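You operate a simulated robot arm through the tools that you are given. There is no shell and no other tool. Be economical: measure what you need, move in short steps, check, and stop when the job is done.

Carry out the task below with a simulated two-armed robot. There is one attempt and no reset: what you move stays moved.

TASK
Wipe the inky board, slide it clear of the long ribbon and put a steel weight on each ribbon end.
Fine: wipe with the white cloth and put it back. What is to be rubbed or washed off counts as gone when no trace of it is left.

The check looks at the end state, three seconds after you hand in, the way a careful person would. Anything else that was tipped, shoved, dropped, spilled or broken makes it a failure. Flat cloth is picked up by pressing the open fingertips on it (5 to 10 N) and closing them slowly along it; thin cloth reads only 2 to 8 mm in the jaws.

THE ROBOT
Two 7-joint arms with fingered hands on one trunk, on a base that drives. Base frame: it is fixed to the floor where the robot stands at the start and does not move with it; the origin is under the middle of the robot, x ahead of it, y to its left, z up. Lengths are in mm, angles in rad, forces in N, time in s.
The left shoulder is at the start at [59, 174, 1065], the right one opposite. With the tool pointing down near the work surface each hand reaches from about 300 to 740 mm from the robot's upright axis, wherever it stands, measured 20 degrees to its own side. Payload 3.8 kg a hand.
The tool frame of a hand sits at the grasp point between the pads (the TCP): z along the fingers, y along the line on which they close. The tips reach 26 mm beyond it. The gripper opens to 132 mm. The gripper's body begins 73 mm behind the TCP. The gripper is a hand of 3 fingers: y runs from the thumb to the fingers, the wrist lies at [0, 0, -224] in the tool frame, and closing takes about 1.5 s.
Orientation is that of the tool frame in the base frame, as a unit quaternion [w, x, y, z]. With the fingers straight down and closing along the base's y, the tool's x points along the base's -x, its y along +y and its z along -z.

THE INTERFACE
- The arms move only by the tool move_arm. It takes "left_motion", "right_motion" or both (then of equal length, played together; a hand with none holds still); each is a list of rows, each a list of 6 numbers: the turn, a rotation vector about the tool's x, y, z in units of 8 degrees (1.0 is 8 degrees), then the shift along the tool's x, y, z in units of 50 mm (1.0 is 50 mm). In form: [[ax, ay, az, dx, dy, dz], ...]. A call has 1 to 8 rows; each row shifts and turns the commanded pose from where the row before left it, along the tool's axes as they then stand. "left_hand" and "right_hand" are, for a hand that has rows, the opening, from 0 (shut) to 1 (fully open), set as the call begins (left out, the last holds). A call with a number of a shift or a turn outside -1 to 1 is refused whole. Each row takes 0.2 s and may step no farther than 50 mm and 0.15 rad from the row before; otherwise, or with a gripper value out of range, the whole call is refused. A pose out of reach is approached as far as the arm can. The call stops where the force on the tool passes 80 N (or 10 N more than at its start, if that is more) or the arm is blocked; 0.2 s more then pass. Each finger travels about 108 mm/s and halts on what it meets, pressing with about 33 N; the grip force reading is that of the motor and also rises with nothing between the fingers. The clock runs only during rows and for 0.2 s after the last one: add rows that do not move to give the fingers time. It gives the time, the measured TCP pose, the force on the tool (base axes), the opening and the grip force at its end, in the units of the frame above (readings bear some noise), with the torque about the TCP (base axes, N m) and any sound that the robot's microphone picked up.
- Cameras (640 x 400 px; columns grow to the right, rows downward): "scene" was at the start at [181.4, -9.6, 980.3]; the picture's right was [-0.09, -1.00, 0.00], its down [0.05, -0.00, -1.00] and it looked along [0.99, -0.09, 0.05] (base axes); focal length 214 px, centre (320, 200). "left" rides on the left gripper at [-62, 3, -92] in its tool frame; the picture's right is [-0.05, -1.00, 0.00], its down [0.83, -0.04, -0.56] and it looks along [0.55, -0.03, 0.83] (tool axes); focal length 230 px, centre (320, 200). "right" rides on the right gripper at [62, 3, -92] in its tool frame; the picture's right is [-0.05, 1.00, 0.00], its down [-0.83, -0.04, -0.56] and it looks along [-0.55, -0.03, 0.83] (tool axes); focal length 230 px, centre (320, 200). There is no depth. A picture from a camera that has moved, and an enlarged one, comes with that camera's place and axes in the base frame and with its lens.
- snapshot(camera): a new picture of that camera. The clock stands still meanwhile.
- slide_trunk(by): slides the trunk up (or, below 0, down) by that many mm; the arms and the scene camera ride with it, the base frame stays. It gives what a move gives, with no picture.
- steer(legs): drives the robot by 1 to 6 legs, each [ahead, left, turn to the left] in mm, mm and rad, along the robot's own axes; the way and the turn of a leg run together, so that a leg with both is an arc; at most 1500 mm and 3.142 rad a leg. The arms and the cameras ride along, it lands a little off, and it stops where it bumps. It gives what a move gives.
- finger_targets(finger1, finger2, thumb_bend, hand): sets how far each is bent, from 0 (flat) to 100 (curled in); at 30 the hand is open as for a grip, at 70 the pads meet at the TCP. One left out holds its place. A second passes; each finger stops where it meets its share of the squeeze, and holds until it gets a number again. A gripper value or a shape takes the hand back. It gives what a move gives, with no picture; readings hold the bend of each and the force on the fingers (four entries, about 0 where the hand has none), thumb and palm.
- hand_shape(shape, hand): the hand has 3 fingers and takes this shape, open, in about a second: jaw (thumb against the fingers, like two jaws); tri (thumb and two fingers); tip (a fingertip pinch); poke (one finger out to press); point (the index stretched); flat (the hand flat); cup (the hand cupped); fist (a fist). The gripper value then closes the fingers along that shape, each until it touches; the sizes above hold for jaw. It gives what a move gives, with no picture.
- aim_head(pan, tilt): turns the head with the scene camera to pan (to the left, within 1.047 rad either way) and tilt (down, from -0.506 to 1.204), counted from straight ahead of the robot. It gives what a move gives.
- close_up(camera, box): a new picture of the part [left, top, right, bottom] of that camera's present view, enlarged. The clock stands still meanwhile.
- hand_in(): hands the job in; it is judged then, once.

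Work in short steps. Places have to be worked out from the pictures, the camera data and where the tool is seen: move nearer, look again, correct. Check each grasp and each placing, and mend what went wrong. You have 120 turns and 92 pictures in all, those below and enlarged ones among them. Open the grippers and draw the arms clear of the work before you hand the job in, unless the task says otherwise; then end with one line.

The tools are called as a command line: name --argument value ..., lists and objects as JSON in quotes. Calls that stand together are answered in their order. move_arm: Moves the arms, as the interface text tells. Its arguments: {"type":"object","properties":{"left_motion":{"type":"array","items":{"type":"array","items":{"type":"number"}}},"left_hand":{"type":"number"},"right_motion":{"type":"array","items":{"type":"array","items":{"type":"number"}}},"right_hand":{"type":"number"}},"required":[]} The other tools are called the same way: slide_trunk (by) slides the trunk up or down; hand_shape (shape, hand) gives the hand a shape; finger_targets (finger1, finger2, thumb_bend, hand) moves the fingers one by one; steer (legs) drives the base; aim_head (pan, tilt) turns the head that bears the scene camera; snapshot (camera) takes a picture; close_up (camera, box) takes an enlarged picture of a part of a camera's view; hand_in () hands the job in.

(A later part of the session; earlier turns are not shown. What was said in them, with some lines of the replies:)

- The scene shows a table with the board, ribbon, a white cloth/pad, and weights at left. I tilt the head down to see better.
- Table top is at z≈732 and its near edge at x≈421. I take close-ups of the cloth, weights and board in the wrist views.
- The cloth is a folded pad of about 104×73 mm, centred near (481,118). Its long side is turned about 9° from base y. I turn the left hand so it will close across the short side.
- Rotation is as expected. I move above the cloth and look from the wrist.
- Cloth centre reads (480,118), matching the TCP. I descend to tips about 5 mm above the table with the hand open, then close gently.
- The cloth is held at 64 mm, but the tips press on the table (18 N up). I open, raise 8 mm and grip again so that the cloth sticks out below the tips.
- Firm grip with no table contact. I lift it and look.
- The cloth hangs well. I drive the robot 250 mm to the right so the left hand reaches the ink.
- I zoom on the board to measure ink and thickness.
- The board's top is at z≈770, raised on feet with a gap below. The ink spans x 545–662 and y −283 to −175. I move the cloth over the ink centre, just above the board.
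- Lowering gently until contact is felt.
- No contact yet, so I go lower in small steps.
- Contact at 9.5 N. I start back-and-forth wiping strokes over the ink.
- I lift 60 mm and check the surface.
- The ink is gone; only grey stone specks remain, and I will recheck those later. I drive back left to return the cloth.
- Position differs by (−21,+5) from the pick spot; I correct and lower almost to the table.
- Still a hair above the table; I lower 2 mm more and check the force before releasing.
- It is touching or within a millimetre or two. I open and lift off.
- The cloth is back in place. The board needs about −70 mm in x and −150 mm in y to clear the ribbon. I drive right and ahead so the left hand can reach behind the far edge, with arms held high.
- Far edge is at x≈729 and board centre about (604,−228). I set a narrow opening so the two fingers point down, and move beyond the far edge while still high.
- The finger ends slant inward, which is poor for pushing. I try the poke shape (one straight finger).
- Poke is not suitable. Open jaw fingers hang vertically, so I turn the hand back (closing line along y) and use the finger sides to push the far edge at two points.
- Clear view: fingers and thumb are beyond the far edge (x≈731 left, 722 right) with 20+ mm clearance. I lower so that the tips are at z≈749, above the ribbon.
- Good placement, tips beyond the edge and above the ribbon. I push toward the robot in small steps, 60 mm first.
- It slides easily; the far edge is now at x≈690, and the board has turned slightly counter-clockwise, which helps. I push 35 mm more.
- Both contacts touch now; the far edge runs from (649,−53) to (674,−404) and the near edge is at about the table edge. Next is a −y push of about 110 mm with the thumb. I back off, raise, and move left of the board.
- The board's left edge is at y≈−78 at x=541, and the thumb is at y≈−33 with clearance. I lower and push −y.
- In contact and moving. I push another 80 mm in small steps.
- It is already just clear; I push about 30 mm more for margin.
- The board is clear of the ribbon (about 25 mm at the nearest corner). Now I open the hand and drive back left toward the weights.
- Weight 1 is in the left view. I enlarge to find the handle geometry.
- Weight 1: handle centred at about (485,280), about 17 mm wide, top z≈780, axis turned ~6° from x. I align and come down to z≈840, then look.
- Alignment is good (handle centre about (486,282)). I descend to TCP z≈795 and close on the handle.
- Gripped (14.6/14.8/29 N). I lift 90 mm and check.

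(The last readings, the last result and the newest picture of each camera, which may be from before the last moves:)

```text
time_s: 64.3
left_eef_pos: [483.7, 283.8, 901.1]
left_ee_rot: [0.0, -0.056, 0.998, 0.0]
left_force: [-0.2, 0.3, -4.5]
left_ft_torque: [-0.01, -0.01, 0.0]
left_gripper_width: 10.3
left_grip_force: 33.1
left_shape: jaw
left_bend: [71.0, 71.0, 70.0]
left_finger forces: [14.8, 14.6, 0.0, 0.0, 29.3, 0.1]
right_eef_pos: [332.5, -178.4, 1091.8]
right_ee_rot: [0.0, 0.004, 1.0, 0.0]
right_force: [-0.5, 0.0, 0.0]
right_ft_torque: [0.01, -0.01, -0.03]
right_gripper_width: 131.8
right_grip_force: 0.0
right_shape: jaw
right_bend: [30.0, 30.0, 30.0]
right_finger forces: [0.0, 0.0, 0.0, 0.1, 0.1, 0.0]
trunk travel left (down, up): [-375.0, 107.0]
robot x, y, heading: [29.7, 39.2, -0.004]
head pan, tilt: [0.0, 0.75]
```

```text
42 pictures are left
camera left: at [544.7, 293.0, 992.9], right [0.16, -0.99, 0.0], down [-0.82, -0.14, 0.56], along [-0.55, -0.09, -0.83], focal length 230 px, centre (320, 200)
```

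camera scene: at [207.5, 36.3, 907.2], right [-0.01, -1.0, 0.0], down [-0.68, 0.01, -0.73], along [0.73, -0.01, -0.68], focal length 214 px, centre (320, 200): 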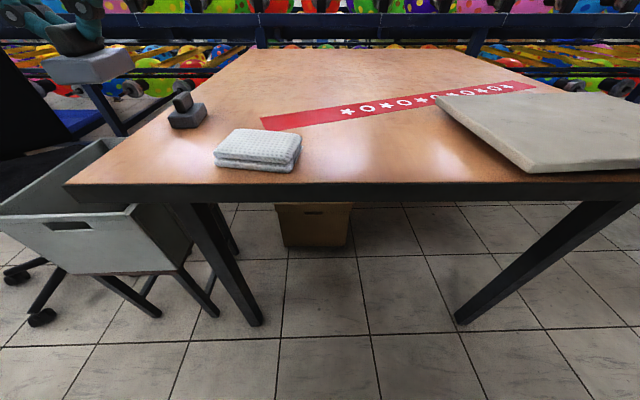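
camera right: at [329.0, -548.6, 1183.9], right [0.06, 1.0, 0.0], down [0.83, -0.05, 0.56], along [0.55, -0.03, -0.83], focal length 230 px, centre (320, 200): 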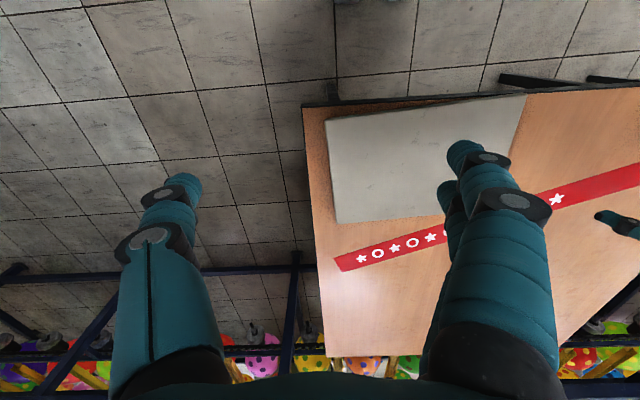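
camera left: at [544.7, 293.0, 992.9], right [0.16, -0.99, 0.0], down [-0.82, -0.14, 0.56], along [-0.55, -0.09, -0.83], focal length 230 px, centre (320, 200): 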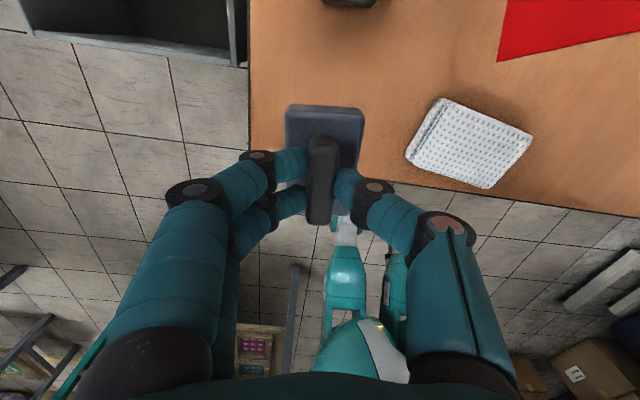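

Weight 1 is held (~0.5 kg). I carry it over the left ribbon end, target (602,116), and turn it in line with the ribbon.

move_arm --left_motion '[[0, 0, 0, -0.395, -0.72, 0], [0, 0, 0, -0.395, -0.72, 0], [0, 0, 0, -0.395, -0.72, 0], [0, 0, 0, -0.395, -0.72, 0], [0, 0, 0, -0.395, -0.72, 0], [0, 0, -0.95, 0, 0, 0], [0, 0, -0.95, 0, 0, 0], [0, 0, 0, 0, 0, 0]]'

snapshot --camera "left"

```text
time_s: 66.1
left_eef_pos: [602.2, 113.6, 900.8]
left_ee_rot: [0.0, -0.187, 0.982, 0.0]
left_force: [0.5, 0.2, -4.7]
left_ft_torque: [0.01, 0.03, 0.0]
left_gripper_width: 10.1
left_grip_force: 33.2
left_shape: jaw
left_bend: [71.0, 71.0, 70.0]
left_finger forces: [14.8, 14.8, 0.0, 0.0, 29.6, 0.0]
right_eef_pos: [333.4, -178.4, 1091.5]
right_ee_rot: [0.0, 0.004, 1.0, 0.0]
right_force: [-0.8, 0.3, -0.6]
right_ft_torque: [-0.01, 0.02, 0.03]
right_gripper_width: 131.9
right_grip_force: 0.1
right_shape: jaw
right_bend: [30.0, 30.0, 30.0]
right_finger forces: [0.0, 0.0, 0.0, 0.0, 0.1, 0.1]
trunk travel left (down, up): [-375.0, 107.0]
robot x, y, heading: [31.6, 40.4, -0.003]
head pan, tilt: [0.0, 0.75]
```

```text
41 pictures are left
camera left: at [658.1, 139.7, 992.2], right [0.42, -0.91, 0.0], down [-0.76, -0.35, 0.56], along [-0.5, -0.23, -0.83], focal length 230 px, centre (320, 200)
```

left: 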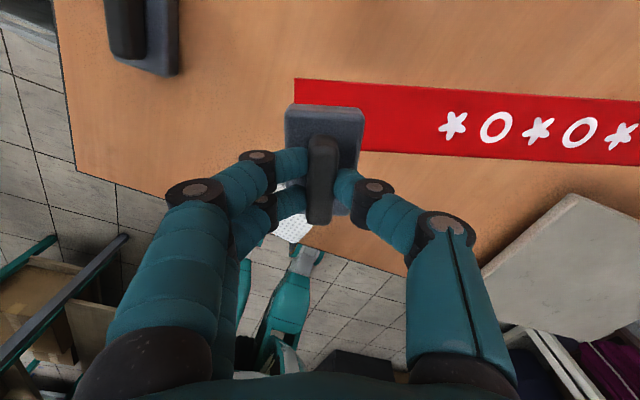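

Aligned with the ribbon, with the slab about 6 mm inside the end. I lower toward the ribbon.

move_arm --left_motion '[[0, 0, 0, 0, 0, 0.7], [0, 0, 0, 0, 0, 0.7], [0, 0, 0, 0, 0, 0.56], [0, 0, 0, 0, 0, 0]]'

move_arm --left_motion '[[0, 0, 0, 0, 0, 0.05], [0, 0, 0, 0, 0, 0]]'

```text
time_s: 67.1
left_eef_pos: [602.9, 113.8, 803.7]
left_ee_rot: [0.0, -0.187, 0.982, 0.001]
left_force: [0.8, 0.8, -3.9]
left_ft_torque: [-0.01, 0.01, 0.05]
left_gripper_width: 10.2
left_grip_force: 32.5
left_shape: jaw
left_bend: [71.0, 71.0, 70.0]
left_finger forces: [14.9, 14.8, 0.0, 0.0, 29.6, 0.0]
right_eef_pos: [333.3, -176.8, 1090.2]
right_ee_rot: [0.0, 0.005, 1.0, -0.001]
right_force: [-0.7, -0.1, 0.3]
right_ft_torque: [0.0, 0.01, 0.01]
right_gripper_width: 131.9
right_grip_force: 0.0
right_shape: jaw
right_bend: [30.0, 30.0, 30.0]
right_finger forces: [0.0, 0.1, 0.0, 0.1, 0.0, 0.0]
trunk travel left (down, up): [-375.0, 107.0]
robot x, y, heading: [32.6, 34.2, -0.006]
head pan, tilt: [0.0, 0.75]
```

```text
time_s: 67.7
left_eef_pos: [602.5, 113.7, 800.3]
left_ee_rot: [-0.001, -0.187, 0.982, 0.0]
left_force: [0.0, 0.1, -4.8]
left_ft_torque: [0.02, -0.04, 0.0]
left_gripper_width: 10.5
left_grip_force: 32.8
left_shape: jaw
left_bend: [71.0, 71.0, 70.0]
left_finger forces: [14.8, 14.7, 0.0, 0.1, 29.5, 0.1]
right_eef_pos: [333.3, -178.0, 1091.1]
right_ee_rot: [0.001, 0.004, 1.0, 0.0]
right_force: [0.5, 0.2, -0.4]
right_ft_torque: [0.02, 0.01, 0.01]
right_gripper_width: 131.9
right_grip_force: 0.1
right_shape: jaw
right_bend: [30.0, 30.0, 30.0]
right_finger forces: [0.0, 0.0, 0.0, 0.1, 0.1, 0.0]
trunk travel left (down, up): [-375.0, 107.0]
robot x, y, heading: [29.5, 41.7, -0.011]
head pan, tilt: [0.0, 0.75]
```

Still hanging (−4.8 N). I lower in 2 mm steps.

move_arm --left_motion '[[0, 0, 0, 0, 0, 0.04], [0, 0, 0, 0, 0, 0]]'

move_arm --left_motion '[[0, 0, 0, 0, 0, 0.03], [0, 0, 0, 0, 0, 0]]'

```text
time_s: 68.3
left_eef_pos: [602.9, 114.7, 798.3]
left_ee_rot: [0.0, -0.187, 0.982, 0.0]
left_force: [0.0, 0.6, -4.3]
left_ft_torque: [-0.02, -0.01, 0.01]
left_gripper_width: 10.2
left_grip_force: 33.5
left_shape: jaw
left_bend: [71.0, 71.0, 70.0]
left_finger forces: [14.9, 14.7, 0.0, 0.0, 29.6, 0.0]
right_eef_pos: [333.5, -178.0, 1092.0]
right_ee_rot: [0.0, 0.005, 1.0, 0.001]
right_force: [-0.2, -0.9, 0.5]
right_ft_torque: [0.0, 0.03, -0.01]
right_gripper_width: 131.8
right_grip_force: 0.1
right_shape: jaw
right_bend: [30.0, 30.0, 30.0]
right_finger forces: [0.1, 0.1, 0.1, 0.0, 0.0, 0.0]
trunk travel left (down, up): [-375.0, 107.0]
robot x, y, heading: [31.5, 38.8, -0.006]
head pan, tilt: [0.0, 0.75]
```

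```text
time_s: 68.9
left_eef_pos: [604.6, 114.7, 797.0]
left_ee_rot: [-0.001, -0.187, 0.982, 0.0]
left_force: [-0.5, 0.0, -4.8]
left_ft_torque: [0.02, -0.04, 0.04]
left_gripper_width: 10.5
left_grip_force: 32.7
left_shape: jaw
left_bend: [71.0, 71.0, 70.0]
left_finger forces: [14.9, 14.7, 0.0, 0.0, 29.6, 0.0]
right_eef_pos: [333.8, -178.2, 1090.5]
right_ee_rot: [0.0, 0.005, 1.0, -0.001]
right_force: [-0.2, 0.0, 0.0]
right_ft_torque: [0.0, 0.0, -0.02]
right_gripper_width: 131.8
right_grip_force: 0.0
right_shape: jaw
right_bend: [30.0, 30.0, 30.0]
right_finger forces: [0.1, 0.0, 0.0, 0.1, 0.0, 0.0]
trunk travel left (down, up): [-375.0, 107.0]
robot x, y, heading: [30.0, 41.7, -0.01]
head pan, tilt: [0.0, 0.75]
```

move_arm --left_motion '[[0, 0, 0, 0, 0, 0.04], [0, 0, 0, 0, 0, 0]]'

```text
time_s: 69.5
left_eef_pos: [603.3, 114.2, 796.4]
left_ee_rot: [0.0, -0.187, 0.982, -0.001]
left_force: [0.8, -1.2, 0.7]
left_ft_torque: [0.01, 0.02, 0.07]
left_gripper_width: 10.4
left_grip_force: 33.1
left_shape: jaw
left_bend: [71.0, 71.0, 70.0]
left_finger forces: [14.7, 14.8, 0.0, 0.0, 31.1, 0.1]
right_eef_pos: [332.9, -178.1, 1091.0]
right_ee_rot: [0.0, 0.004, 1.0, 0.0]
right_force: [-0.9, 0.2, 0.1]
right_ft_torque: [0.01, -0.01, 0.01]
right_gripper_width: 132.0
right_grip_force: 0.1
right_shape: jaw
right_bend: [30.0, 30.0, 30.0]
right_finger forces: [0.1, 0.0, 0.1, 0.0, 0.0, 0.1]
trunk travel left (down, up): [-375.0, 107.0]
robot x, y, heading: [31.1, 39.2, -0.006]
head pan, tilt: [0.0, 0.75]
```

Touchdown (the force went from −4.8 to +0.7). I open and lift straight up, then view.

move_arm --left_motion '[[0, 0, 0, 0, 0, 0], [0, 0, 0, 0, 0, 0], [0, 0, 0, 0, 0, 0], [0, 0, 0, 0, 0, 0]]' --left_hand 0.6

move_arm --left_motion '[[0, 0, 0, 0, 0, -0.4], [0, 0, 0, 0, 0, -0.9], [0, 0, 0, 0, 0, -0.9], [0, 0, 0, 0, 0, -0.6], [0, 0, 0, 0, 0, 0]]'

snapshot --camera "left"

close_up --camera "scene" --box '[120, 60, 420, 200]'

```text
time_s: 70.5
left_eef_pos: [602.5, 115.4, 796.4]
left_ee_rot: [0.0, -0.187, 0.982, 0.0]
left_force: [-0.2, 0.0, 0.3]
left_ft_torque: [0.02, -0.01, 0.03]
left_gripper_width: 79.0
left_grip_force: 0.0
left_shape: jaw
left_bend: [71.0, 71.0, 71.0]
left_finger forces: [0.1, 0.0, 0.0, 0.0, 0.0, 0.1]
right_eef_pos: [333.7, -179.4, 1091.1]
right_ee_rot: [0.001, 0.004, 1.0, 0.0]
right_force: [0.7, 0.9, 0.1]
right_ft_torque: [-0.01, -0.01, -0.03]
right_gripper_width: 132.1
right_grip_force: 0.1
right_shape: jaw
right_bend: [30.0, 30.0, 30.0]
right_finger forces: [0.1, 0.0, 0.0, 0.0, 0.1, 0.1]
trunk travel left (down, up): [-375.0, 107.0]
robot x, y, heading: [31.4, 38.7, -0.008]
head pan, tilt: [0.0, 0.75]
```

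```text
time_s: 71.7
left_eef_pos: [602.2, 115.4, 936.0]
left_ee_rot: [0.0, -0.187, 0.982, -0.001]
left_force: [-0.6, -0.1, -0.4]
left_ft_torque: [-0.03, -0.02, 0.0]
left_gripper_width: 78.7
left_grip_force: 0.0
left_shape: jaw
left_bend: [71.0, 71.0, 71.0]
left_finger forces: [0.1, 0.1, 0.0, 0.0, 0.0, 0.0]
right_eef_pos: [332.9, -177.7, 1089.7]
right_ee_rot: [0.0, 0.005, 1.0, 0.0]
right_force: [0.0, -0.6, 0.4]
right_ft_torque: [0.02, -0.01, 0.0]
right_gripper_width: 131.9
right_grip_force: 0.0
right_shape: jaw
right_bend: [30.0, 30.0, 30.0]
right_finger forces: [0.0, 0.1, 0.0, 0.1, 0.1, 0.1]
trunk travel left (down, up): [-375.0, 107.0]
robot x, y, heading: [35.3, 42.8, -0.006]
head pan, tilt: [0.0, 0.75]
```

```text
40 pictures are left
camera left: at [658.0, 140.7, 1028.4], right [0.42, -0.91, 0.0], down [-0.76, -0.35, 0.56], along [-0.51, -0.23, -0.83], focal length 230 px, centre (320, 200)
```

left: 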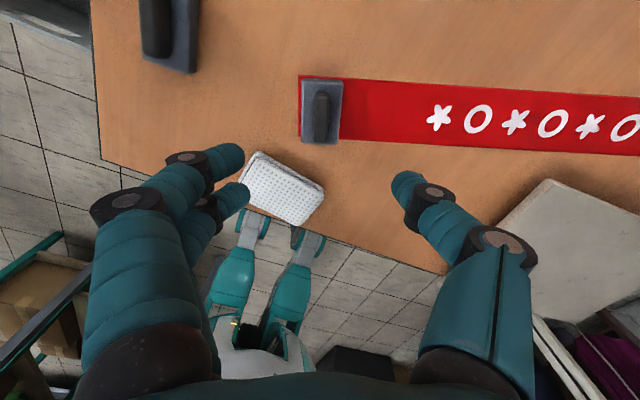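

```text
2.13 times, centred on (270, 130) of scene
camera zoom: at [207.3, 36.1, 907.3], right [-0.01, -1.0, 0.0], down [-0.68, 0.01, -0.73], along [0.73, -0.01, -0.68], focal length 458 px, centre (427, 349)
```

zoom: 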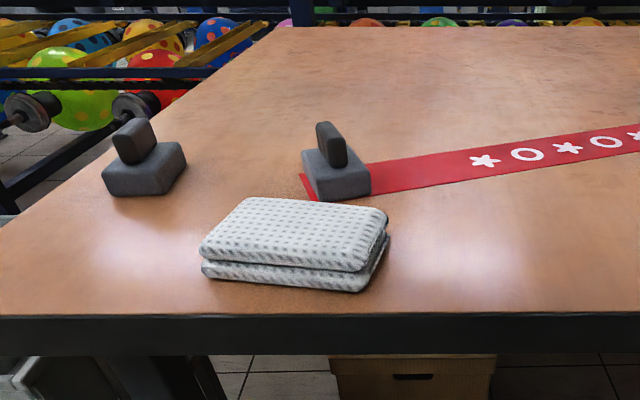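

Weight 1 sits squarely on the ribbon's left end. I now go above weight 2 near (618,276) and look.

move_arm --left_motion '[[0, 0, 0, -0.37, 0.72, 0], [0, 0, 0, -0.37, 0.72, 0], [0, 0, 0, -0.37, 0.72, 0], [0, 0, 0, -0.37, 0.72, 0], [0, 0, 0.7, 0, 0, 0], [0, 0, 0, 0, 0, 0.8], [0, 0, 0, 0, 0, 0]]'

snapshot --camera "left"

```text
time_s: 73.3
left_eef_pos: [617.3, 274.3, 895.8]
left_ee_rot: [0.001, -0.139, 0.99, 0.0]
left_force: [0.8, -0.4, -0.7]
left_ft_torque: [0.04, -0.02, 0.01]
left_gripper_width: 79.2
left_grip_force: 0.0
left_shape: jaw
left_bend: [71.0, 71.0, 71.0]
left_finger forces: [0.0, 0.1, 0.0, 0.1, 0.1, 0.1]
right_eef_pos: [332.6, -176.5, 1091.7]
right_ee_rot: [-0.001, 0.004, 1.0, 0.0]
right_force: [-0.7, 0.5, -0.2]
right_ft_torque: [-0.01, -0.05, 0.0]
right_gripper_width: 131.9
right_grip_force: 0.1
right_shape: jaw
right_bend: [30.0, 30.0, 30.0]
right_finger forces: [0.0, 0.0, 0.0, 0.0, 0.0, 0.0]
trunk travel left (down, up): [-375.0, 107.0]
robot x, y, heading: [32.4, 41.2, -0.006]
head pan, tilt: [0.0, 0.75]
```

```text
38 pictures are left
camera left: at [675.0, 293.5, 987.6], right [0.32, -0.95, 0.0], down [-0.79, -0.27, 0.55], along [-0.52, -0.18, -0.83], focal length 230 px, centre (320, 200)
```

left: 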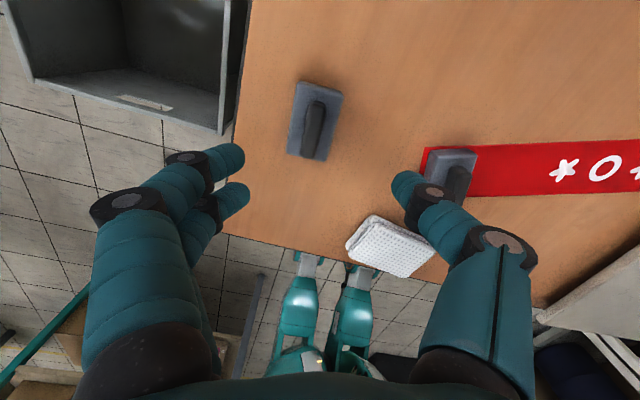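

Weight 2's handle centre is about (612,280), axis ~8°. I correct the yaw and position, then come lower.

move_arm --left_motion '[[0, 0, 0, 0.06, 0.15, 0], [0, 0, 1, 0, 0, 0], [0, 0, 0, 0, 0, 0.6], [0, 0, 0, 0, 0, 0.5], [0, 0, 0, 0, 0, 0]]' --left_hand 0.7

snapshot --camera "left"

```text
time_s: 74.5
left_eef_pos: [615.0, 282.9, 840.2]
left_ee_rot: [0.0, -0.07, 0.998, 0.0]
left_force: [1.0, 0.0, 0.0]
left_ft_torque: [-0.01, 0.01, -0.01]
left_gripper_width: 91.8
left_grip_force: 0.1
left_shape: jaw
left_bend: [68.0, 68.0, 64.0]
left_finger forces: [0.0, 0.0, 0.0, 0.1, 0.1, 0.0]
right_eef_pos: [332.5, -178.3, 1091.3]
right_ee_rot: [0.0, 0.004, 1.0, 0.0]
right_force: [0.4, 0.2, 0.4]
right_ft_torque: [-0.04, 0.0, -0.01]
right_gripper_width: 131.7
right_grip_force: 0.1
right_shape: jaw
right_bend: [30.0, 30.0, 30.0]
right_finger forces: [0.0, 0.1, 0.0, 0.0, 0.0, 0.0]
trunk travel left (down, up): [-375.0, 107.0]
robot x, y, heading: [30.3, 41.2, -0.008]
head pan, tilt: [0.0, 0.75]
```

```text
37 pictures are left
camera left: at [673.6, 293.5, 932.7], right [0.19, -0.98, 0.0], down [-0.82, -0.16, 0.55], along [-0.54, -0.11, -0.83], focal length 230 px, centre (320, 200)
```

left: 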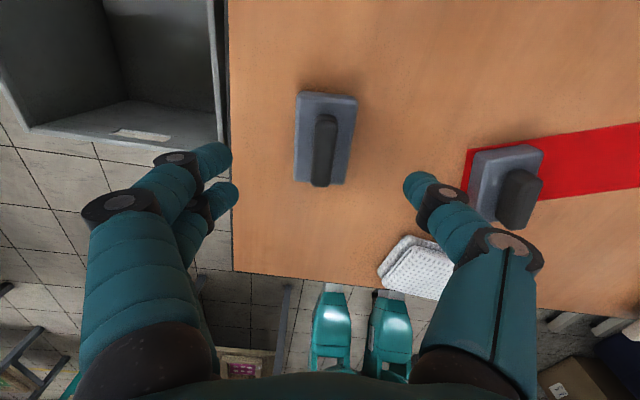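

Well aligned; a 4 mm sideways correction, then down and close.

move_arm --left_motion '[[0, 0, 0, 0, -0.08, 0.45], [0, 0, 0, 0, 0, 0.43], [0, 0, 0, 0, 0, 0]]'

move_arm --left_motion '[[0, 0, 0, 0, 0, 0], [0, 0, 0, 0, 0, 0], [0, 0, 0, 0, 0, 0], [0, 0, 0, 0, 0, 0], [0, 0, 0, 0, 0, 0], [0, 0, 0, 0, 0, 0]]' --left_hand 0

move_arm --left_motion '[[0, 0, 0, 0, 0, -0.2], [0, 0, 0, 0, 0, -0.5], [0, 0, 0, 0, 0, -0.7], [0, 0, 0, 0, 0, -0.7], [0, 0, 0, 0, 0, -0.7], [0, 0, 0, 0, 0, 0]]'

snapshot --camera "left"

```text
time_s: 75.3
left_eef_pos: [615.8, 278.1, 796.5]
left_ee_rot: [0.0, -0.07, 0.998, 0.0]
left_force: [-0.6, 0.2, 0.6]
left_ft_torque: [0.0, 0.03, -0.03]
left_gripper_width: 91.8
left_grip_force: 0.0
left_shape: jaw
left_bend: [68.0, 68.0, 64.0]
left_finger forces: [0.0, 0.1, 0.0, 0.0, 0.0, 0.1]
right_eef_pos: [332.6, -178.3, 1090.7]
right_ee_rot: [0.0, 0.004, 1.0, 0.0]
right_force: [-0.9, 0.3, 0.5]
right_ft_torque: [0.04, -0.01, 0.0]
right_gripper_width: 131.7
right_grip_force: 0.0
right_shape: jaw
right_bend: [30.0, 30.0, 30.0]
right_finger forces: [0.0, 0.1, 0.0, 0.0, 0.0, 0.0]
trunk travel left (down, up): [-375.0, 107.0]
robot x, y, heading: [29.2, 37.8, -0.006]
head pan, tilt: [0.0, 0.75]
```

```text
time_s: 76.7
left_eef_pos: [615.0, 278.8, 795.9]
left_ee_rot: [-0.001, -0.069, 0.998, 0.001]
left_force: [-1.0, 0.2, 0.3]
left_ft_torque: [0.08, -0.02, -0.01]
left_gripper_width: 10.8
left_grip_force: 33.1
left_shape: jaw
left_bend: [72.0, 72.0, 70.0]
left_finger forces: [14.7, 14.5, 0.0, 0.1, 29.1, 0.0]
right_eef_pos: [333.1, -178.1, 1090.8]
right_ee_rot: [0.0, 0.004, 1.0, 0.0]
right_force: [-0.5, 0.4, -0.3]
right_ft_torque: [-0.01, -0.01, -0.01]
right_gripper_width: 131.6
right_grip_force: 0.1
right_shape: jaw
right_bend: [30.0, 30.0, 30.0]
right_finger forces: [0.1, 0.0, 0.1, 0.0, 0.0, 0.1]
trunk travel left (down, up): [-375.0, 107.0]
robot x, y, heading: [31.8, 36.5, -0.006]
head pan, tilt: [0.0, 0.75]
```

```text
time_s: 78.1
left_eef_pos: [613.3, 278.6, 934.2]
left_ee_rot: [-0.001, -0.069, 0.998, 0.0]
left_force: [0.9, -0.7, -3.9]
left_ft_torque: [0.03, -0.04, -0.01]
left_gripper_width: 11.0
left_grip_force: 33.4
left_shape: jaw
left_bend: [72.0, 72.0, 70.0]
left_finger forces: [14.8, 14.4, 0.1, 0.0, 29.1, 0.0]
right_eef_pos: [333.6, -177.5, 1090.6]
right_ee_rot: [0.0, 0.004, 1.0, 0.0]
right_force: [0.2, 0.4, -0.1]
right_ft_torque: [0.0, 0.03, 0.0]
right_gripper_width: 131.7
right_grip_force: 0.1
right_shape: jaw
right_bend: [30.0, 30.0, 30.0]
right_finger forces: [0.0, 0.0, 0.0, 0.0, 0.1, 0.0]
trunk travel left (down, up): [-375.0, 107.0]
robot x, y, heading: [31.0, 40.7, -0.009]
head pan, tilt: [0.0, 0.75]
```

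```text
36 pictures are left
camera left: at [672.8, 289.5, 1027.2], right [0.19, -0.98, 0.0], down [-0.82, -0.16, 0.56], along [-0.55, -0.11, -0.83], focal length 230 px, centre (320, 200)
```

left: 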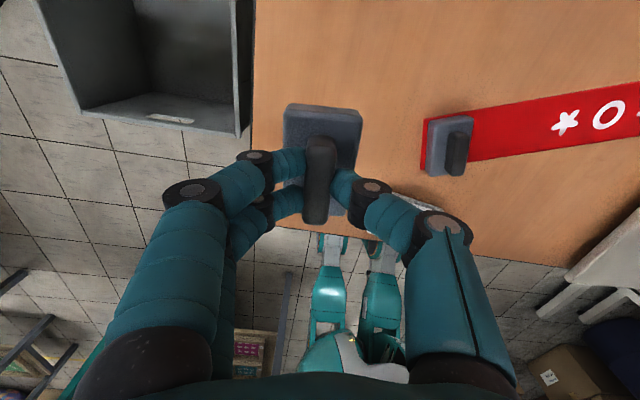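

Weight 2 is held. Before driving right about 790 mm, I look that way to check for obstacles.

aim_head --pan -1.04 --tilt 0.5

snapshot --camera "scene"

snapshot --camera "right"

```text
time_s: 79.4
left_eef_pos: [613.3, 278.3, 934.7]
left_ee_rot: [0.0, -0.071, 0.998, 0.0]
left_force: [0.0, -0.3, -5.3]
left_ft_torque: [0.0, -0.02, -0.03]
left_gripper_width: 10.9
left_grip_force: 33.1
left_shape: jaw
left_bend: [72.0, 72.0, 70.0]
left_finger forces: [14.8, 14.4, 0.1, 0.1, 29.3, 0.0]
right_eef_pos: [333.4, -178.4, 1091.3]
right_ee_rot: [0.0, 0.004, 1.0, 0.001]
right_force: [-0.1, 0.4, 0.5]
right_ft_torque: [0.01, 0.01, 0.0]
right_gripper_width: 131.9
right_grip_force: 0.1
right_shape: jaw
right_bend: [30.0, 30.0, 30.0]
right_finger forces: [0.1, 0.1, 0.1, 0.0, 0.1, 0.0]
trunk travel left (down, up): [-375.0, 107.0]
robot x, y, heading: [29.7, 36.5, -0.003]
head pan, tilt: [-1.04, 0.499]
```

```text
35 pictures are left
camera scene: at [170.1, -42.0, 929.2], right [-0.87, -0.5, 0.0], down [-0.24, 0.41, -0.88], along [0.44, -0.76, -0.48], focal length 214 px, centre (320, 200)
```

scene: 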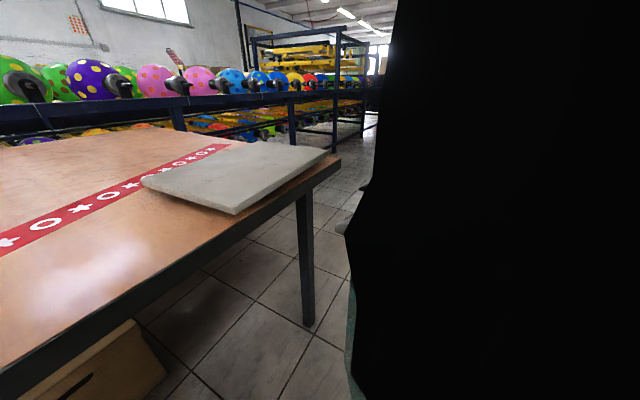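

```text
34 pictures are left
camera right: at [272.0, -173.8, 1183.8], right [0.06, 1.0, 0.0], down [0.83, -0.05, 0.56], along [0.55, -0.03, -0.83], focal length 230 px, centre (320, 200)
```

right: 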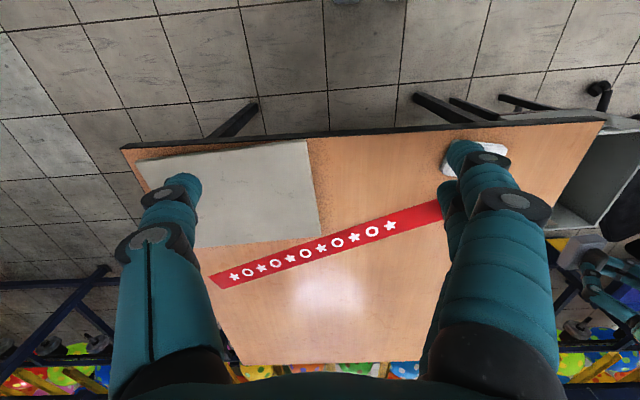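

The path to the right looks clear, and the gap between board and ribbon is visible. I drive right 790 mm.

steer --legs '[[0, -400, 0], [0, -390, 0]]'

aim_head --pan 0.3 --tilt 0.7

snapshot --camera "scene"

snapshot --camera "left"

```text
time_s: 87.1
left_eef_pos: [605.3, -527.9, 934.0]
left_ee_rot: [0.001, -0.061, 0.998, 0.0]
left_force: [-0.9, 0.6, -4.6]
left_ft_torque: [0.0, -0.04, -0.01]
left_gripper_width: 10.7
left_grip_force: 32.7
left_shape: jaw
left_bend: [72.0, 72.0, 70.0]
left_finger forces: [14.9, 14.4, 0.1, 0.1, 29.2, 0.0]
right_eef_pos: [316.9, -978.4, 1091.3]
right_ee_rot: [0.0, 0.013, 1.0, 0.0]
right_force: [0.2, 0.2, -0.3]
right_ft_torque: [0.02, 0.01, -0.03]
right_gripper_width: 131.8
right_grip_force: 0.1
right_shape: jaw
right_bend: [30.0, 30.0, 30.0]
right_finger forces: [0.0, 0.1, 0.1, 0.0, 0.0, 0.0]
trunk travel left (down, up): [-375.0, 107.0]
robot x, y, heading: [16.1, -754.4, -0.024]
head pan, tilt: [-1.04, 0.499]
```

```text
time_s: 88.6
left_eef_pos: [603.8, -527.3, 935.8]
left_ee_rot: [0.0, -0.061, 0.998, 0.0]
left_force: [0.1, -0.4, -3.8]
left_ft_torque: [0.02, -0.02, -0.04]
left_gripper_width: 10.7
left_grip_force: 32.1
left_shape: jaw
left_bend: [72.0, 72.0, 70.0]
left_finger forces: [14.9, 14.4, 0.0, 0.1, 29.2, 0.0]
right_eef_pos: [317.7, -977.6, 1090.5]
right_ee_rot: [0.0, 0.013, 1.0, 0.0]
right_force: [0.6, 0.3, 0.6]
right_ft_torque: [-0.01, 0.0, -0.02]
right_gripper_width: 132.0
right_grip_force: 0.0
right_shape: jaw
right_bend: [30.0, 30.0, 30.0]
right_finger forces: [0.0, 0.0, 0.0, 0.0, 0.0, 0.0]
trunk travel left (down, up): [-375.0, 107.0]
robot x, y, heading: [21.9, -757.8, -0.027]
head pan, tilt: [0.3, 0.7]
```

```text
33 pictures are left
camera scene: at [194.2, -737.5, 911.5], right [0.27, -0.96, 0.0], down [-0.62, -0.17, -0.76], along [0.74, 0.21, -0.64], focal length 214 px, centre (320, 200)
```

scene: 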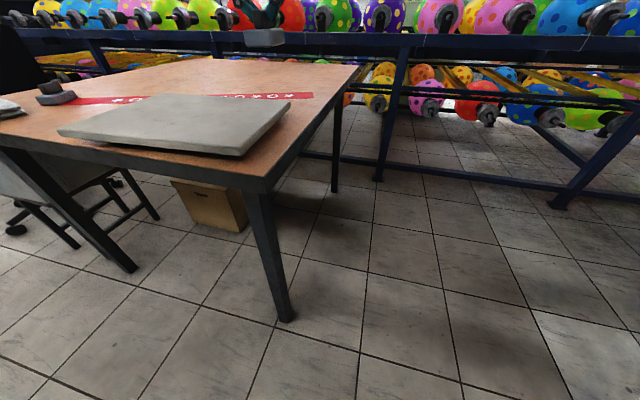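

```text
32 pictures are left
camera left: at [664.7, -517.3, 1027.0], right [0.17, -0.98, 0.0], down [-0.82, -0.14, 0.56], along [-0.55, -0.1, -0.83], focal length 230 px, centre (320, 200)
```

left: 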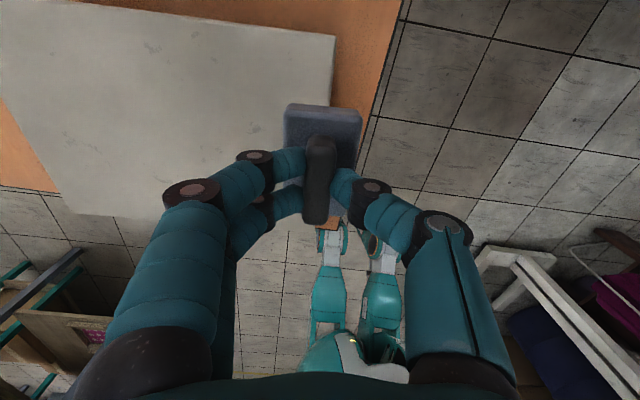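

The leg and floor are clear; the robot's front stays well short of the table. I drive 150 mm ahead with a small heading correction.

steer --legs '[[150, 0, 0.025]]'

snapshot --camera "scene"

```text
time_s: 89.9
left_eef_pos: [747.2, -515.9, 934.3]
left_ee_rot: [-0.001, -0.074, 0.997, -0.001]
left_force: [0.0, -0.5, -4.4]
left_ft_torque: [0.02, 0.0, -0.01]
left_gripper_width: 10.9
left_grip_force: 33.2
left_shape: jaw
left_bend: [72.0, 72.0, 70.0]
left_finger forces: [14.8, 14.4, 0.0, 0.0, 29.1, 0.1]
right_eef_pos: [471.2, -972.7, 1090.7]
right_ee_rot: [0.0, 0.0, 1.0, 0.0]
right_force: [-0.3, 0.1, -0.4]
right_ft_torque: [0.0, 0.03, -0.02]
right_gripper_width: 132.0
right_grip_force: 0.1
right_shape: jaw
right_bend: [30.0, 30.0, 30.0]
right_finger forces: [0.0, 0.1, 0.2, 0.1, 0.1, 0.0]
trunk travel left (down, up): [-375.0, 107.0]
robot x, y, heading: [167.3, -755.5, -0.002]
head pan, tilt: [0.3, 0.7]
```

```text
31 pictures are left
camera scene: at [342.1, -735.1, 911.4], right [0.29, -0.96, 0.0], down [-0.62, -0.19, -0.76], along [0.73, 0.23, -0.64], focal length 214 px, centre (320, 200)
```

scene: 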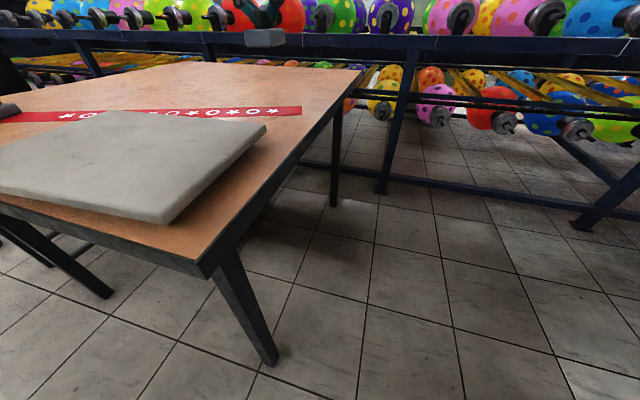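

Now I extend the arm over the right ribbon end and turn the weight in line with it.

move_arm --left_motion '[[0, 0, 0, -0.69, -0.05, 0], [0, 0, 0, -0.69, -0.05, 0], [0, 0, 0, -0.69, -0.05, 0], [0, 0, -0.85, 0, 0, 0], [0, 0, -0.8, 0, 0, 0], [0, 0, 0, 0, 0, 0]]'

snapshot --camera "left"

```text
time_s: 91.3
left_eef_pos: [850.2, -508.4, 935.4]
left_ee_rot: [-0.001, -0.188, 0.982, -0.001]
left_force: [-0.8, -0.2, -4.4]
left_ft_torque: [-0.02, -0.01, 0.02]
left_gripper_width: 10.7
left_grip_force: 32.9
left_shape: jaw
left_bend: [72.0, 72.0, 70.0]
left_finger forces: [14.7, 14.3, 0.1, 0.0, 29.1, 0.1]
right_eef_pos: [469.8, -972.5, 1090.5]
right_ee_rot: [0.0, 0.0, 1.0, 0.001]
right_force: [0.0, -0.6, 0.5]
right_ft_torque: [0.05, 0.01, 0.01]
right_gripper_width: 132.2
right_grip_force: 0.0
right_shape: jaw
right_bend: [30.0, 30.0, 30.0]
right_finger forces: [0.1, 0.0, 0.0, 0.1, 0.1, 0.0]
trunk travel left (down, up): [-375.0, 107.0]
robot x, y, heading: [167.4, -760.6, 0.001]
head pan, tilt: [0.3, 0.7]
```

```text
30 pictures are left
camera left: at [905.9, -482.9, 1027.6], right [0.42, -0.91, 0.0], down [-0.76, -0.35, 0.56], along [-0.51, -0.23, -0.83], focal length 230 px, centre (320, 200)
```

left: 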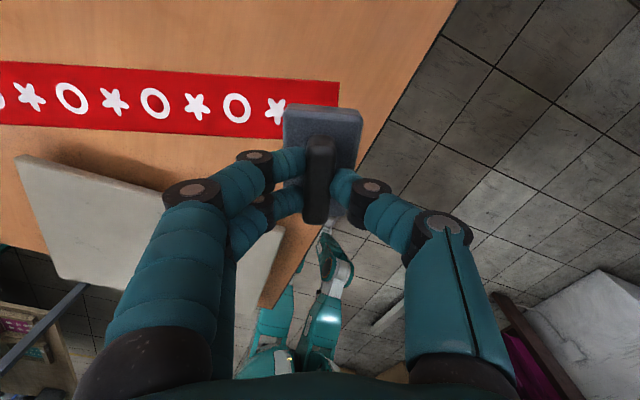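

The ribbon's end centre is about (850,−529), so the weight should sit at about (840,−503). I correct and lower.

move_arm --left_motion '[[0, 0, 0, 0.155, 0.18, 0], [0, 0, 0, 0, 0, 0.8], [0, 0, 0, 0, 0, 0.8], [0, 0, 0, 0, 0, 0.5], [0, 0, 0, 0, 0, 0]]'

snapshot --camera "left"

```text
time_s: 92.5
left_eef_pos: [839.3, -501.3, 829.4]
left_ee_rot: [0.001, -0.187, 0.982, 0.0]
left_force: [-0.6, -0.4, -3.8]
left_ft_torque: [0.02, 0.0, -0.01]
left_gripper_width: 10.8
left_grip_force: 33.4
left_shape: jaw
left_bend: [72.0, 72.0, 70.0]
left_finger forces: [14.6, 14.5, 0.1, 0.0, 29.1, 0.0]
right_eef_pos: [470.2, -973.1, 1091.9]
right_ee_rot: [0.0, 0.0, 1.0, 0.0]
right_force: [1.2, 0.4, 0.1]
right_ft_torque: [0.02, 0.01, 0.0]
right_gripper_width: 131.9
right_grip_force: 0.2
right_shape: jaw
right_bend: [30.0, 30.0, 30.0]
right_finger forces: [0.0, 0.0, 0.0, 0.0, 0.0, 0.1]
trunk travel left (down, up): [-375.0, 107.0]
robot x, y, heading: [167.8, -756.4, 0.001]
head pan, tilt: [0.3, 0.7]
```

```text
29 pictures are left
camera left: at [895.0, -477.9, 921.7], right [0.42, -0.91, 0.0], down [-0.76, -0.35, 0.56], along [-0.51, -0.23, -0.83], focal length 230 px, centre (320, 200)
```

left: 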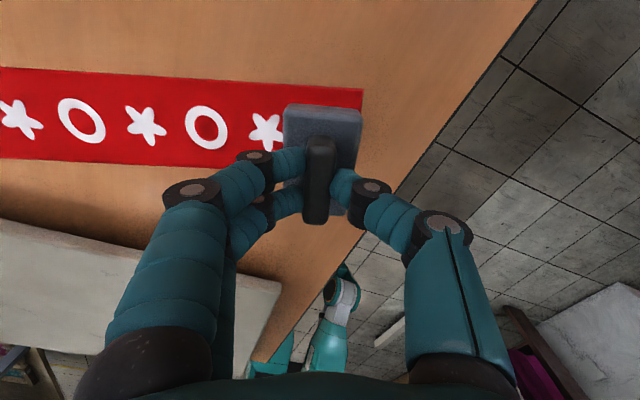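

Corner position confirmed. I lower near to contact.

move_arm --left_motion '[[0, 0, 0, 0, 0, 0.3], [0, 0, 0, 0, 0, 0.3], [0, 0, 0, 0, 0, 0]]'

move_arm --left_motion '[[0, 0, 0, 0, 0, 0.04], [0, 0, 0, 0, 0, 0]]'

```text
time_s: 93.3
left_eef_pos: [839.9, -502.4, 800.3]
left_ee_rot: [0.0, -0.187, 0.982, 0.0]
left_force: [0.4, -0.9, -4.2]
left_ft_torque: [-0.01, 0.01, -0.01]
left_gripper_width: 10.6
left_grip_force: 33.3
left_shape: jaw
left_bend: [72.0, 72.0, 70.0]
left_finger forces: [14.8, 14.3, 0.0, 0.1, 29.1, 0.0]
right_eef_pos: [470.5, -973.6, 1091.7]
right_ee_rot: [0.0, 0.0, 1.0, 0.0]
right_force: [0.1, 0.3, -0.3]
right_ft_torque: [-0.03, -0.03, -0.05]
right_gripper_width: 131.8
right_grip_force: 0.0
right_shape: jaw
right_bend: [30.0, 30.0, 30.0]
right_finger forces: [0.0, 0.1, 0.0, 0.1, 0.0, 0.1]
trunk travel left (down, up): [-375.0, 107.0]
robot x, y, heading: [166.3, -758.6, 0.0]
head pan, tilt: [0.3, 0.7]
```

```text
time_s: 93.9
left_eef_pos: [840.6, -501.7, 797.2]
left_ee_rot: [0.0, -0.187, 0.982, 0.001]
left_force: [0.3, -0.5, -3.9]
left_ft_torque: [0.0, 0.0, -0.01]
left_gripper_width: 11.3
left_grip_force: 33.4
left_shape: jaw
left_bend: [72.0, 72.0, 70.0]
left_finger forces: [14.7, 14.4, 0.0, 0.0, 29.1, 0.1]
right_eef_pos: [470.7, -973.9, 1090.6]
right_ee_rot: [0.001, 0.0, 1.0, 0.0]
right_force: [-0.6, 0.1, 0.0]
right_ft_torque: [0.04, -0.04, -0.01]
right_gripper_width: 131.6
right_grip_force: 0.0
right_shape: jaw
right_bend: [30.0, 30.0, 30.0]
right_finger forces: [0.1, 0.0, 0.1, 0.0, 0.0, 0.0]
trunk travel left (down, up): [-375.0, 107.0]
robot x, y, heading: [166.5, -756.7, 0.001]
head pan, tilt: [0.3, 0.7]
```

move_arm --left_motion '[[0, 0, 0, 0, 0, 0.04], [0, 0, 0, 0, 0, 0]]'

```text
time_s: 94.5
left_eef_pos: [838.9, -502.3, 797.2]
left_ee_rot: [0.0, -0.187, 0.982, -0.001]
left_force: [0.4, 0.4, -1.7]
left_ft_torque: [0.03, 0.0, 0.02]
left_gripper_width: 10.6
left_grip_force: 32.8
left_shape: jaw
left_bend: [72.0, 72.0, 70.0]
left_finger forces: [14.8, 14.5, 0.0, 0.0, 29.9, 0.0]
right_eef_pos: [471.6, -973.9, 1091.8]
right_ee_rot: [0.0, 0.0, 1.0, -0.001]
right_force: [0.5, -0.2, 0.2]
right_ft_torque: [-0.01, 0.0, 0.02]
right_gripper_width: 132.2
right_grip_force: 0.0
right_shape: jaw
right_bend: [30.0, 30.0, 30.0]
right_finger forces: [0.1, 0.0, 0.0, 0.0, 0.0, 0.1]
trunk travel left (down, up): [-375.0, 107.0]
robot x, y, heading: [169.3, -758.7, -0.002]
head pan, tilt: [0.3, 0.7]
```

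It has started to bear on the table; half a millimetre more, then release and lift.

move_arm --left_motion '[[0, 0, 0, 0, 0, 0.01], [0, 0, 0, 0, 0, 0], [0, 0, 0, 0, 0, 0]]'

move_arm --left_motion '[[0, 0, 0, 0, 0, 0], [0, 0, 0, 0, 0, 0], [0, 0, 0, 0, 0, 0], [0, 0, 0, 0, 0, 0]]' --left_hand 0.6

move_arm --left_motion '[[0, 0, 0, 0, 0, -0.4], [0, 0, 0, 0, 0, -0.9], [0, 0, 0, 0, 0, -0.9], [0, 0, 0, 0, 0, -0.9], [0, 0, 0, 0, 0, 0]]'

snapshot --camera "left"

```text
time_s: 95.3
left_eef_pos: [839.4, -502.7, 796.7]
left_ee_rot: [0.0, -0.187, 0.982, 0.001]
left_force: [1.1, 0.0, 2.7]
left_ft_torque: [0.0, -0.02, 0.02]
left_gripper_width: 11.1
left_grip_force: 33.1
left_shape: jaw
left_bend: [72.0, 72.0, 70.0]
left_finger forces: [16.1, 15.5, 0.1, 0.1, 32.6, 0.0]
right_eef_pos: [469.8, -974.8, 1090.4]
right_ee_rot: [0.001, -0.001, 1.0, 0.0]
right_force: [0.9, -1.3, 0.0]
right_ft_torque: [-0.02, -0.03, 0.02]
right_gripper_width: 132.0
right_grip_force: 0.2
right_shape: jaw
right_bend: [30.0, 30.0, 30.0]
right_finger forces: [0.0, 0.0, 0.0, 0.1, 0.0, 0.0]
trunk travel left (down, up): [-375.0, 107.0]
robot x, y, heading: [164.4, -759.0, 0.001]
head pan, tilt: [0.3, 0.7]
```

```text
time_s: 96.3
left_eef_pos: [839.2, -502.4, 796.3]
left_ee_rot: [0.0, -0.188, 0.982, 0.0]
left_force: [0.3, 0.6, -0.3]
left_ft_torque: [0.0, -0.01, -0.01]
left_gripper_width: 79.0
left_grip_force: 0.0
left_shape: jaw
left_bend: [71.0, 71.0, 71.0]
left_finger forces: [0.0, 0.0, 0.0, 0.0, 0.1, 0.1]
right_eef_pos: [470.4, -973.3, 1091.4]
right_ee_rot: [0.0, 0.0, 1.0, 0.0]
right_force: [-0.3, -0.1, -0.6]
right_ft_torque: [0.01, 0.02, 0.0]
right_gripper_width: 131.9
right_grip_force: 0.1
right_shape: jaw
right_bend: [30.0, 30.0, 30.0]
right_finger forces: [0.0, 0.1, 0.1, 0.0, 0.0, 0.0]
trunk travel left (down, up): [-375.0, 107.0]
robot x, y, heading: [168.7, -759.2, 0.004]
head pan, tilt: [0.3, 0.7]
```

```text
time_s: 97.5
left_eef_pos: [837.3, -502.3, 951.6]
left_ee_rot: [-0.001, -0.188, 0.982, 0.0]
left_force: [0.3, 0.6, 1.4]
left_ft_torque: [-0.03, -0.02, -0.01]
left_gripper_width: 78.9
left_grip_force: 0.2
left_shape: jaw
left_bend: [71.0, 71.0, 71.0]
left_finger forces: [0.0, 0.0, 0.1, 0.0, 0.0, 0.0]
right_eef_pos: [469.6, -974.0, 1091.6]
right_ee_rot: [0.0, -0.001, 1.0, -0.001]
right_force: [0.3, -0.2, 1.0]
right_ft_torque: [0.03, 0.0, -0.01]
right_gripper_width: 131.7
right_grip_force: 0.0
right_shape: jaw
right_bend: [30.0, 30.0, 30.0]
right_finger forces: [0.0, 0.1, 0.1, 0.0, 0.0, 0.0]
trunk travel left (down, up): [-375.0, 107.0]
robot x, y, heading: [168.1, -758.1, 0.001]
head pan, tilt: [0.3, 0.7]
```

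```text
28 pictures are left
camera left: at [893.1, -477.5, 1044.2], right [0.42, -0.91, 0.0], down [-0.76, -0.35, 0.56], along [-0.51, -0.23, -0.83], focal length 230 px, centre (320, 200)
```

left: 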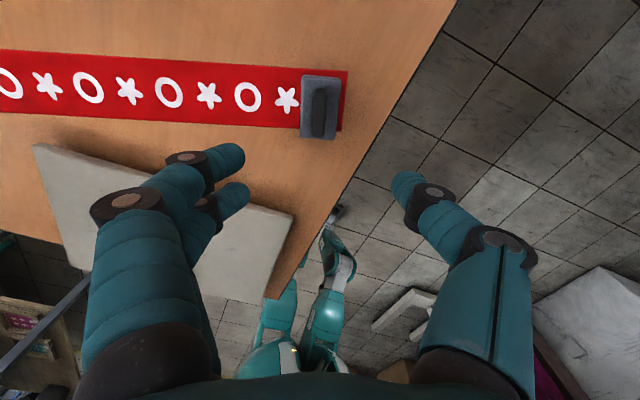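

Weight 2 sits on the right end. I back away with the arms high and inspect the board's surface and the gap.

steer --legs '[[-150, 0, 0], [0, 450, 0]]'

move_arm --left_motion '[[0, 0, 0, 0.8, 0, -0.5], [0, 0, 0, 0.8, 0, -0.5], [0, 0, 0, 0.8, 0, -0.5], [0, 0, 0, 0, 0, 0]]' --left_hand 1

aim_head --pan 0.0 --tilt 0.7

snapshot --camera "scene"

snapshot --camera "right"

snapshot --camera "left"

```text
time_s: 102.9
left_eef_pos: [692.4, -64.9, 951.6]
left_ee_rot: [-0.001, -0.184, 0.983, 0.0]
left_force: [-0.1, -0.8, 0.5]
left_ft_torque: [0.02, 0.0, 0.03]
left_gripper_width: 78.6
left_grip_force: 0.0
left_shape: jaw
left_bend: [71.0, 71.0, 71.0]
left_finger forces: [0.1, 0.1, 0.1, 0.0, 0.0, 0.0]
right_eef_pos: [321.2, -531.1, 1091.7]
right_ee_rot: [0.001, 0.004, 1.0, -0.001]
right_force: [-0.5, 0.1, -0.2]
right_ft_torque: [-0.02, -0.01, 0.01]
right_gripper_width: 131.7
right_grip_force: 0.1
right_shape: jaw
right_bend: [30.0, 30.0, 30.0]
right_finger forces: [0.0, 0.1, 0.1, 0.0, 0.0, 0.0]
trunk travel left (down, up): [-375.0, 107.0]
robot x, y, heading: [17.6, -312.6, -0.008]
head pan, tilt: [0.3, 0.7]
```

```text
time_s: 103.9
left_eef_pos: [579.3, -108.1, 1026.6]
left_ee_rot: [0.0, -0.184, 0.983, 0.001]
left_force: [0.0, 0.2, -0.9]
left_ft_torque: [0.02, 0.02, 0.0]
left_gripper_width: 131.7
left_grip_force: 0.1
left_shape: jaw
left_bend: [30.0, 30.0, 30.0]
left_finger forces: [0.0, 0.0, 0.0, 0.0, 0.1, 0.0]
right_eef_pos: [321.9, -530.7, 1091.6]
right_ee_rot: [0.001, 0.004, 1.0, 0.0]
right_force: [0.8, -0.5, -0.4]
right_ft_torque: [0.04, 0.03, 0.02]
right_gripper_width: 131.9
right_grip_force: 0.1
right_shape: jaw
right_bend: [30.0, 30.0, 30.0]
right_finger forces: [0.1, 0.0, 0.1, 0.0, 0.0, 0.0]
trunk travel left (down, up): [-375.0, 107.0]
robot x, y, heading: [17.5, -310.7, -0.003]
head pan, tilt: [0.3, 0.7]
```

```text
time_s: 104.7
left_eef_pos: [579.1, -108.8, 1027.6]
left_ee_rot: [0.0, -0.183, 0.983, 0.0]
left_force: [-0.2, 0.0, -0.5]
left_ft_torque: [-0.01, 0.02, 0.01]
left_gripper_width: 131.7
left_grip_force: 0.0
left_shape: jaw
left_bend: [30.0, 30.0, 30.0]
left_finger forces: [0.0, 0.1, 0.1, 0.0, 0.1, 0.1]
right_eef_pos: [319.4, -532.3, 1091.5]
right_ee_rot: [0.0, 0.005, 1.0, 0.0]
right_force: [0.1, -0.3, 0.3]
right_ft_torque: [0.02, 0.0, -0.02]
right_gripper_width: 131.9
right_grip_force: 0.0
right_shape: jaw
right_bend: [30.0, 30.0, 30.0]
right_finger forces: [0.0, 0.0, 0.0, 0.1, 0.1, 0.0]
trunk travel left (down, up): [-375.0, 107.0]
robot x, y, heading: [18.5, -315.9, -0.009]
head pan, tilt: [0.0, 0.7]
```

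```text
27 pictures are left
camera scene: at [197.7, -317.2, 911.6], right [-0.01, -1.0, 0.0], down [-0.64, 0.0, -0.76], along [0.76, -0.01, -0.64], focal length 214 px, centre (320, 200)
```

scene: 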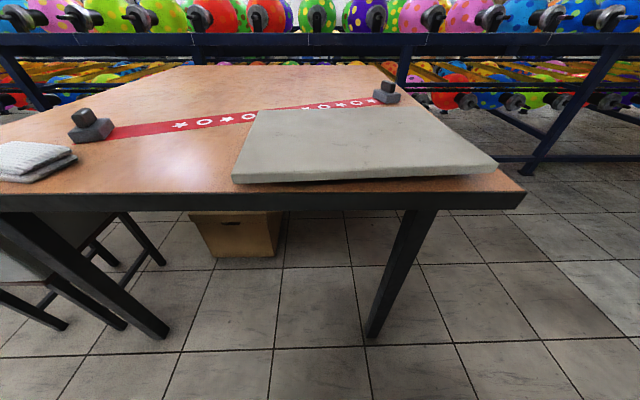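

```text
26 pictures are left
camera right: at [259.9, -527.2, 1184.0], right [0.06, 1.0, 0.0], down [0.83, -0.05, 0.56], along [0.55, -0.03, -0.83], focal length 230 px, centre (320, 200)
```

right: 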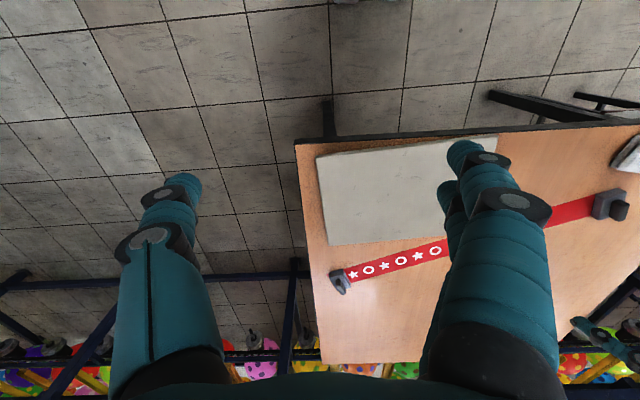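

```text
25 pictures are left
camera left: at [634.5, -83.5, 1119.0], right [0.41, -0.91, 0.0], down [-0.76, -0.34, 0.56], along [-0.51, -0.23, -0.83], focal length 230 px, centre (320, 200)
```

left: 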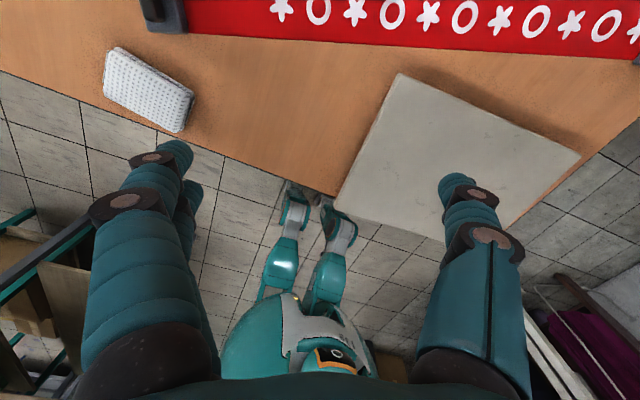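

Everything is in place. I take close-ups of the board for any ink trace.

close_up --camera "left" --box '[330, 60, 590, 240]'

close_up --camera "scene" --box '[220, 90, 510, 220]'

```text
2.22 times, centred on (460, 150) of left
camera zoom: at [634.5, -83.5, 1119.0], right [0.41, -0.91, 0.0], down [-0.76, -0.34, 0.56], along [-0.51, -0.23, -0.83], focal length 511 px, centre (9, 311)
```

zoom: 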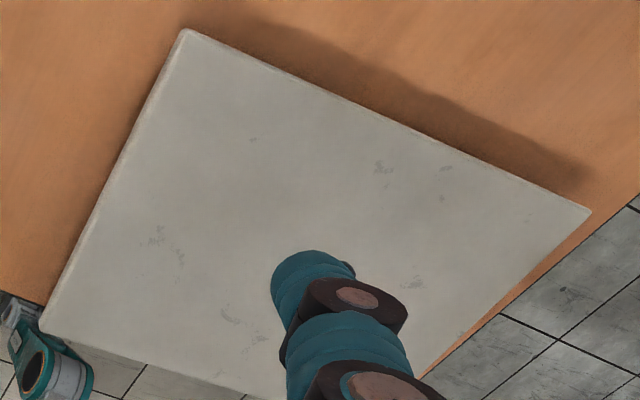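

```text
2.21 times, centred on (365, 155) of scene
camera zoom: at [197.7, -317.2, 911.6], right [-0.01, -1.0, 0.0], down [-0.64, 0.0, -0.76], along [0.76, -0.01, -0.64], focal length 473 px, centre (221, 299)
```

zoom: 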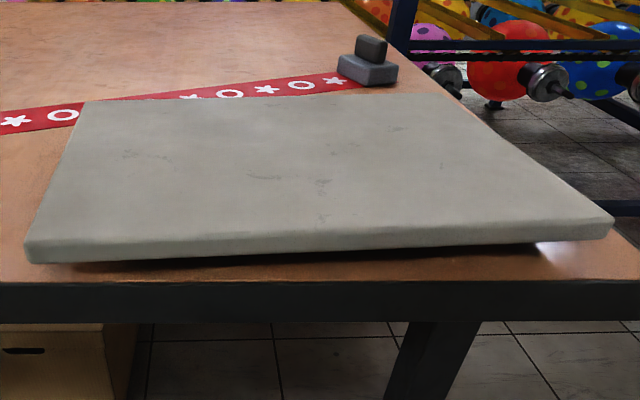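

The board is clean (only grey stone specks, present before the wipe). I back the robot away so that both open hands are clear of the table.

steer --legs '[[-220, 0, 0]]'

snapshot --camera "scene"

```text
time_s: 106.4
left_eef_pos: [356.6, -105.7, 1027.3]
left_ee_rot: [0.001, -0.184, 0.983, 0.001]
left_force: [-0.4, 1.0, -0.9]
left_ft_torque: [0.0, -0.04, 0.02]
left_gripper_width: 132.0
left_grip_force: 0.0
left_shape: jaw
left_bend: [30.0, 30.0, 30.0]
left_finger forces: [0.0, 0.1, 0.1, 0.0, 0.0, 0.0]
right_eef_pos: [99.4, -529.4, 1090.3]
right_ee_rot: [0.002, 0.004, 1.0, 0.0]
right_force: [0.8, 0.2, 0.7]
right_ft_torque: [-0.02, 0.0, 0.04]
right_gripper_width: 131.8
right_grip_force: 0.1
right_shape: jaw
right_bend: [30.0, 30.0, 30.0]
right_finger forces: [0.0, 0.1, 0.0, 0.1, 0.0, 0.0]
trunk travel left (down, up): [-375.0, 107.0]
robot x, y, heading: [-203.0, -311.4, -0.003]
head pan, tilt: [0.0, 0.7]
```

```text
22 pictures are left
camera scene: at [-24.8, -315.3, 911.6], right [-0.01, -1.0, 0.0], down [-0.64, 0.0, -0.77], along [0.77, -0.01, -0.64], focal length 214 px, centre (320, 200)
```

scene: 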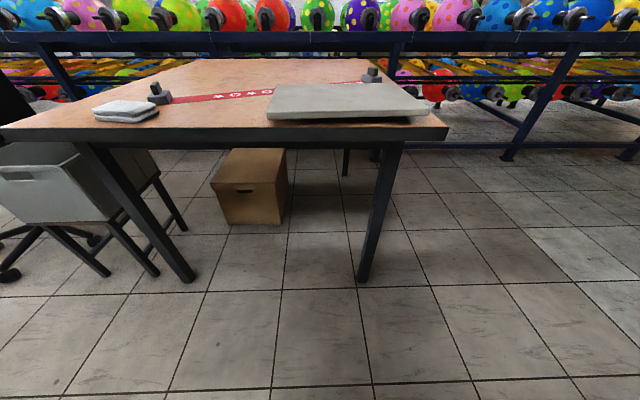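

All items are in place and the hands are open and clear, so I hand in.

hand_in

```text
The job is handed in.
```

I wiped the board clean with the white cloth and put the cloth back. I then slid the board clear of the ribbon and set a steel weight on each ribbon end; one corner of the board overhangs the table edge by about 8 mm.
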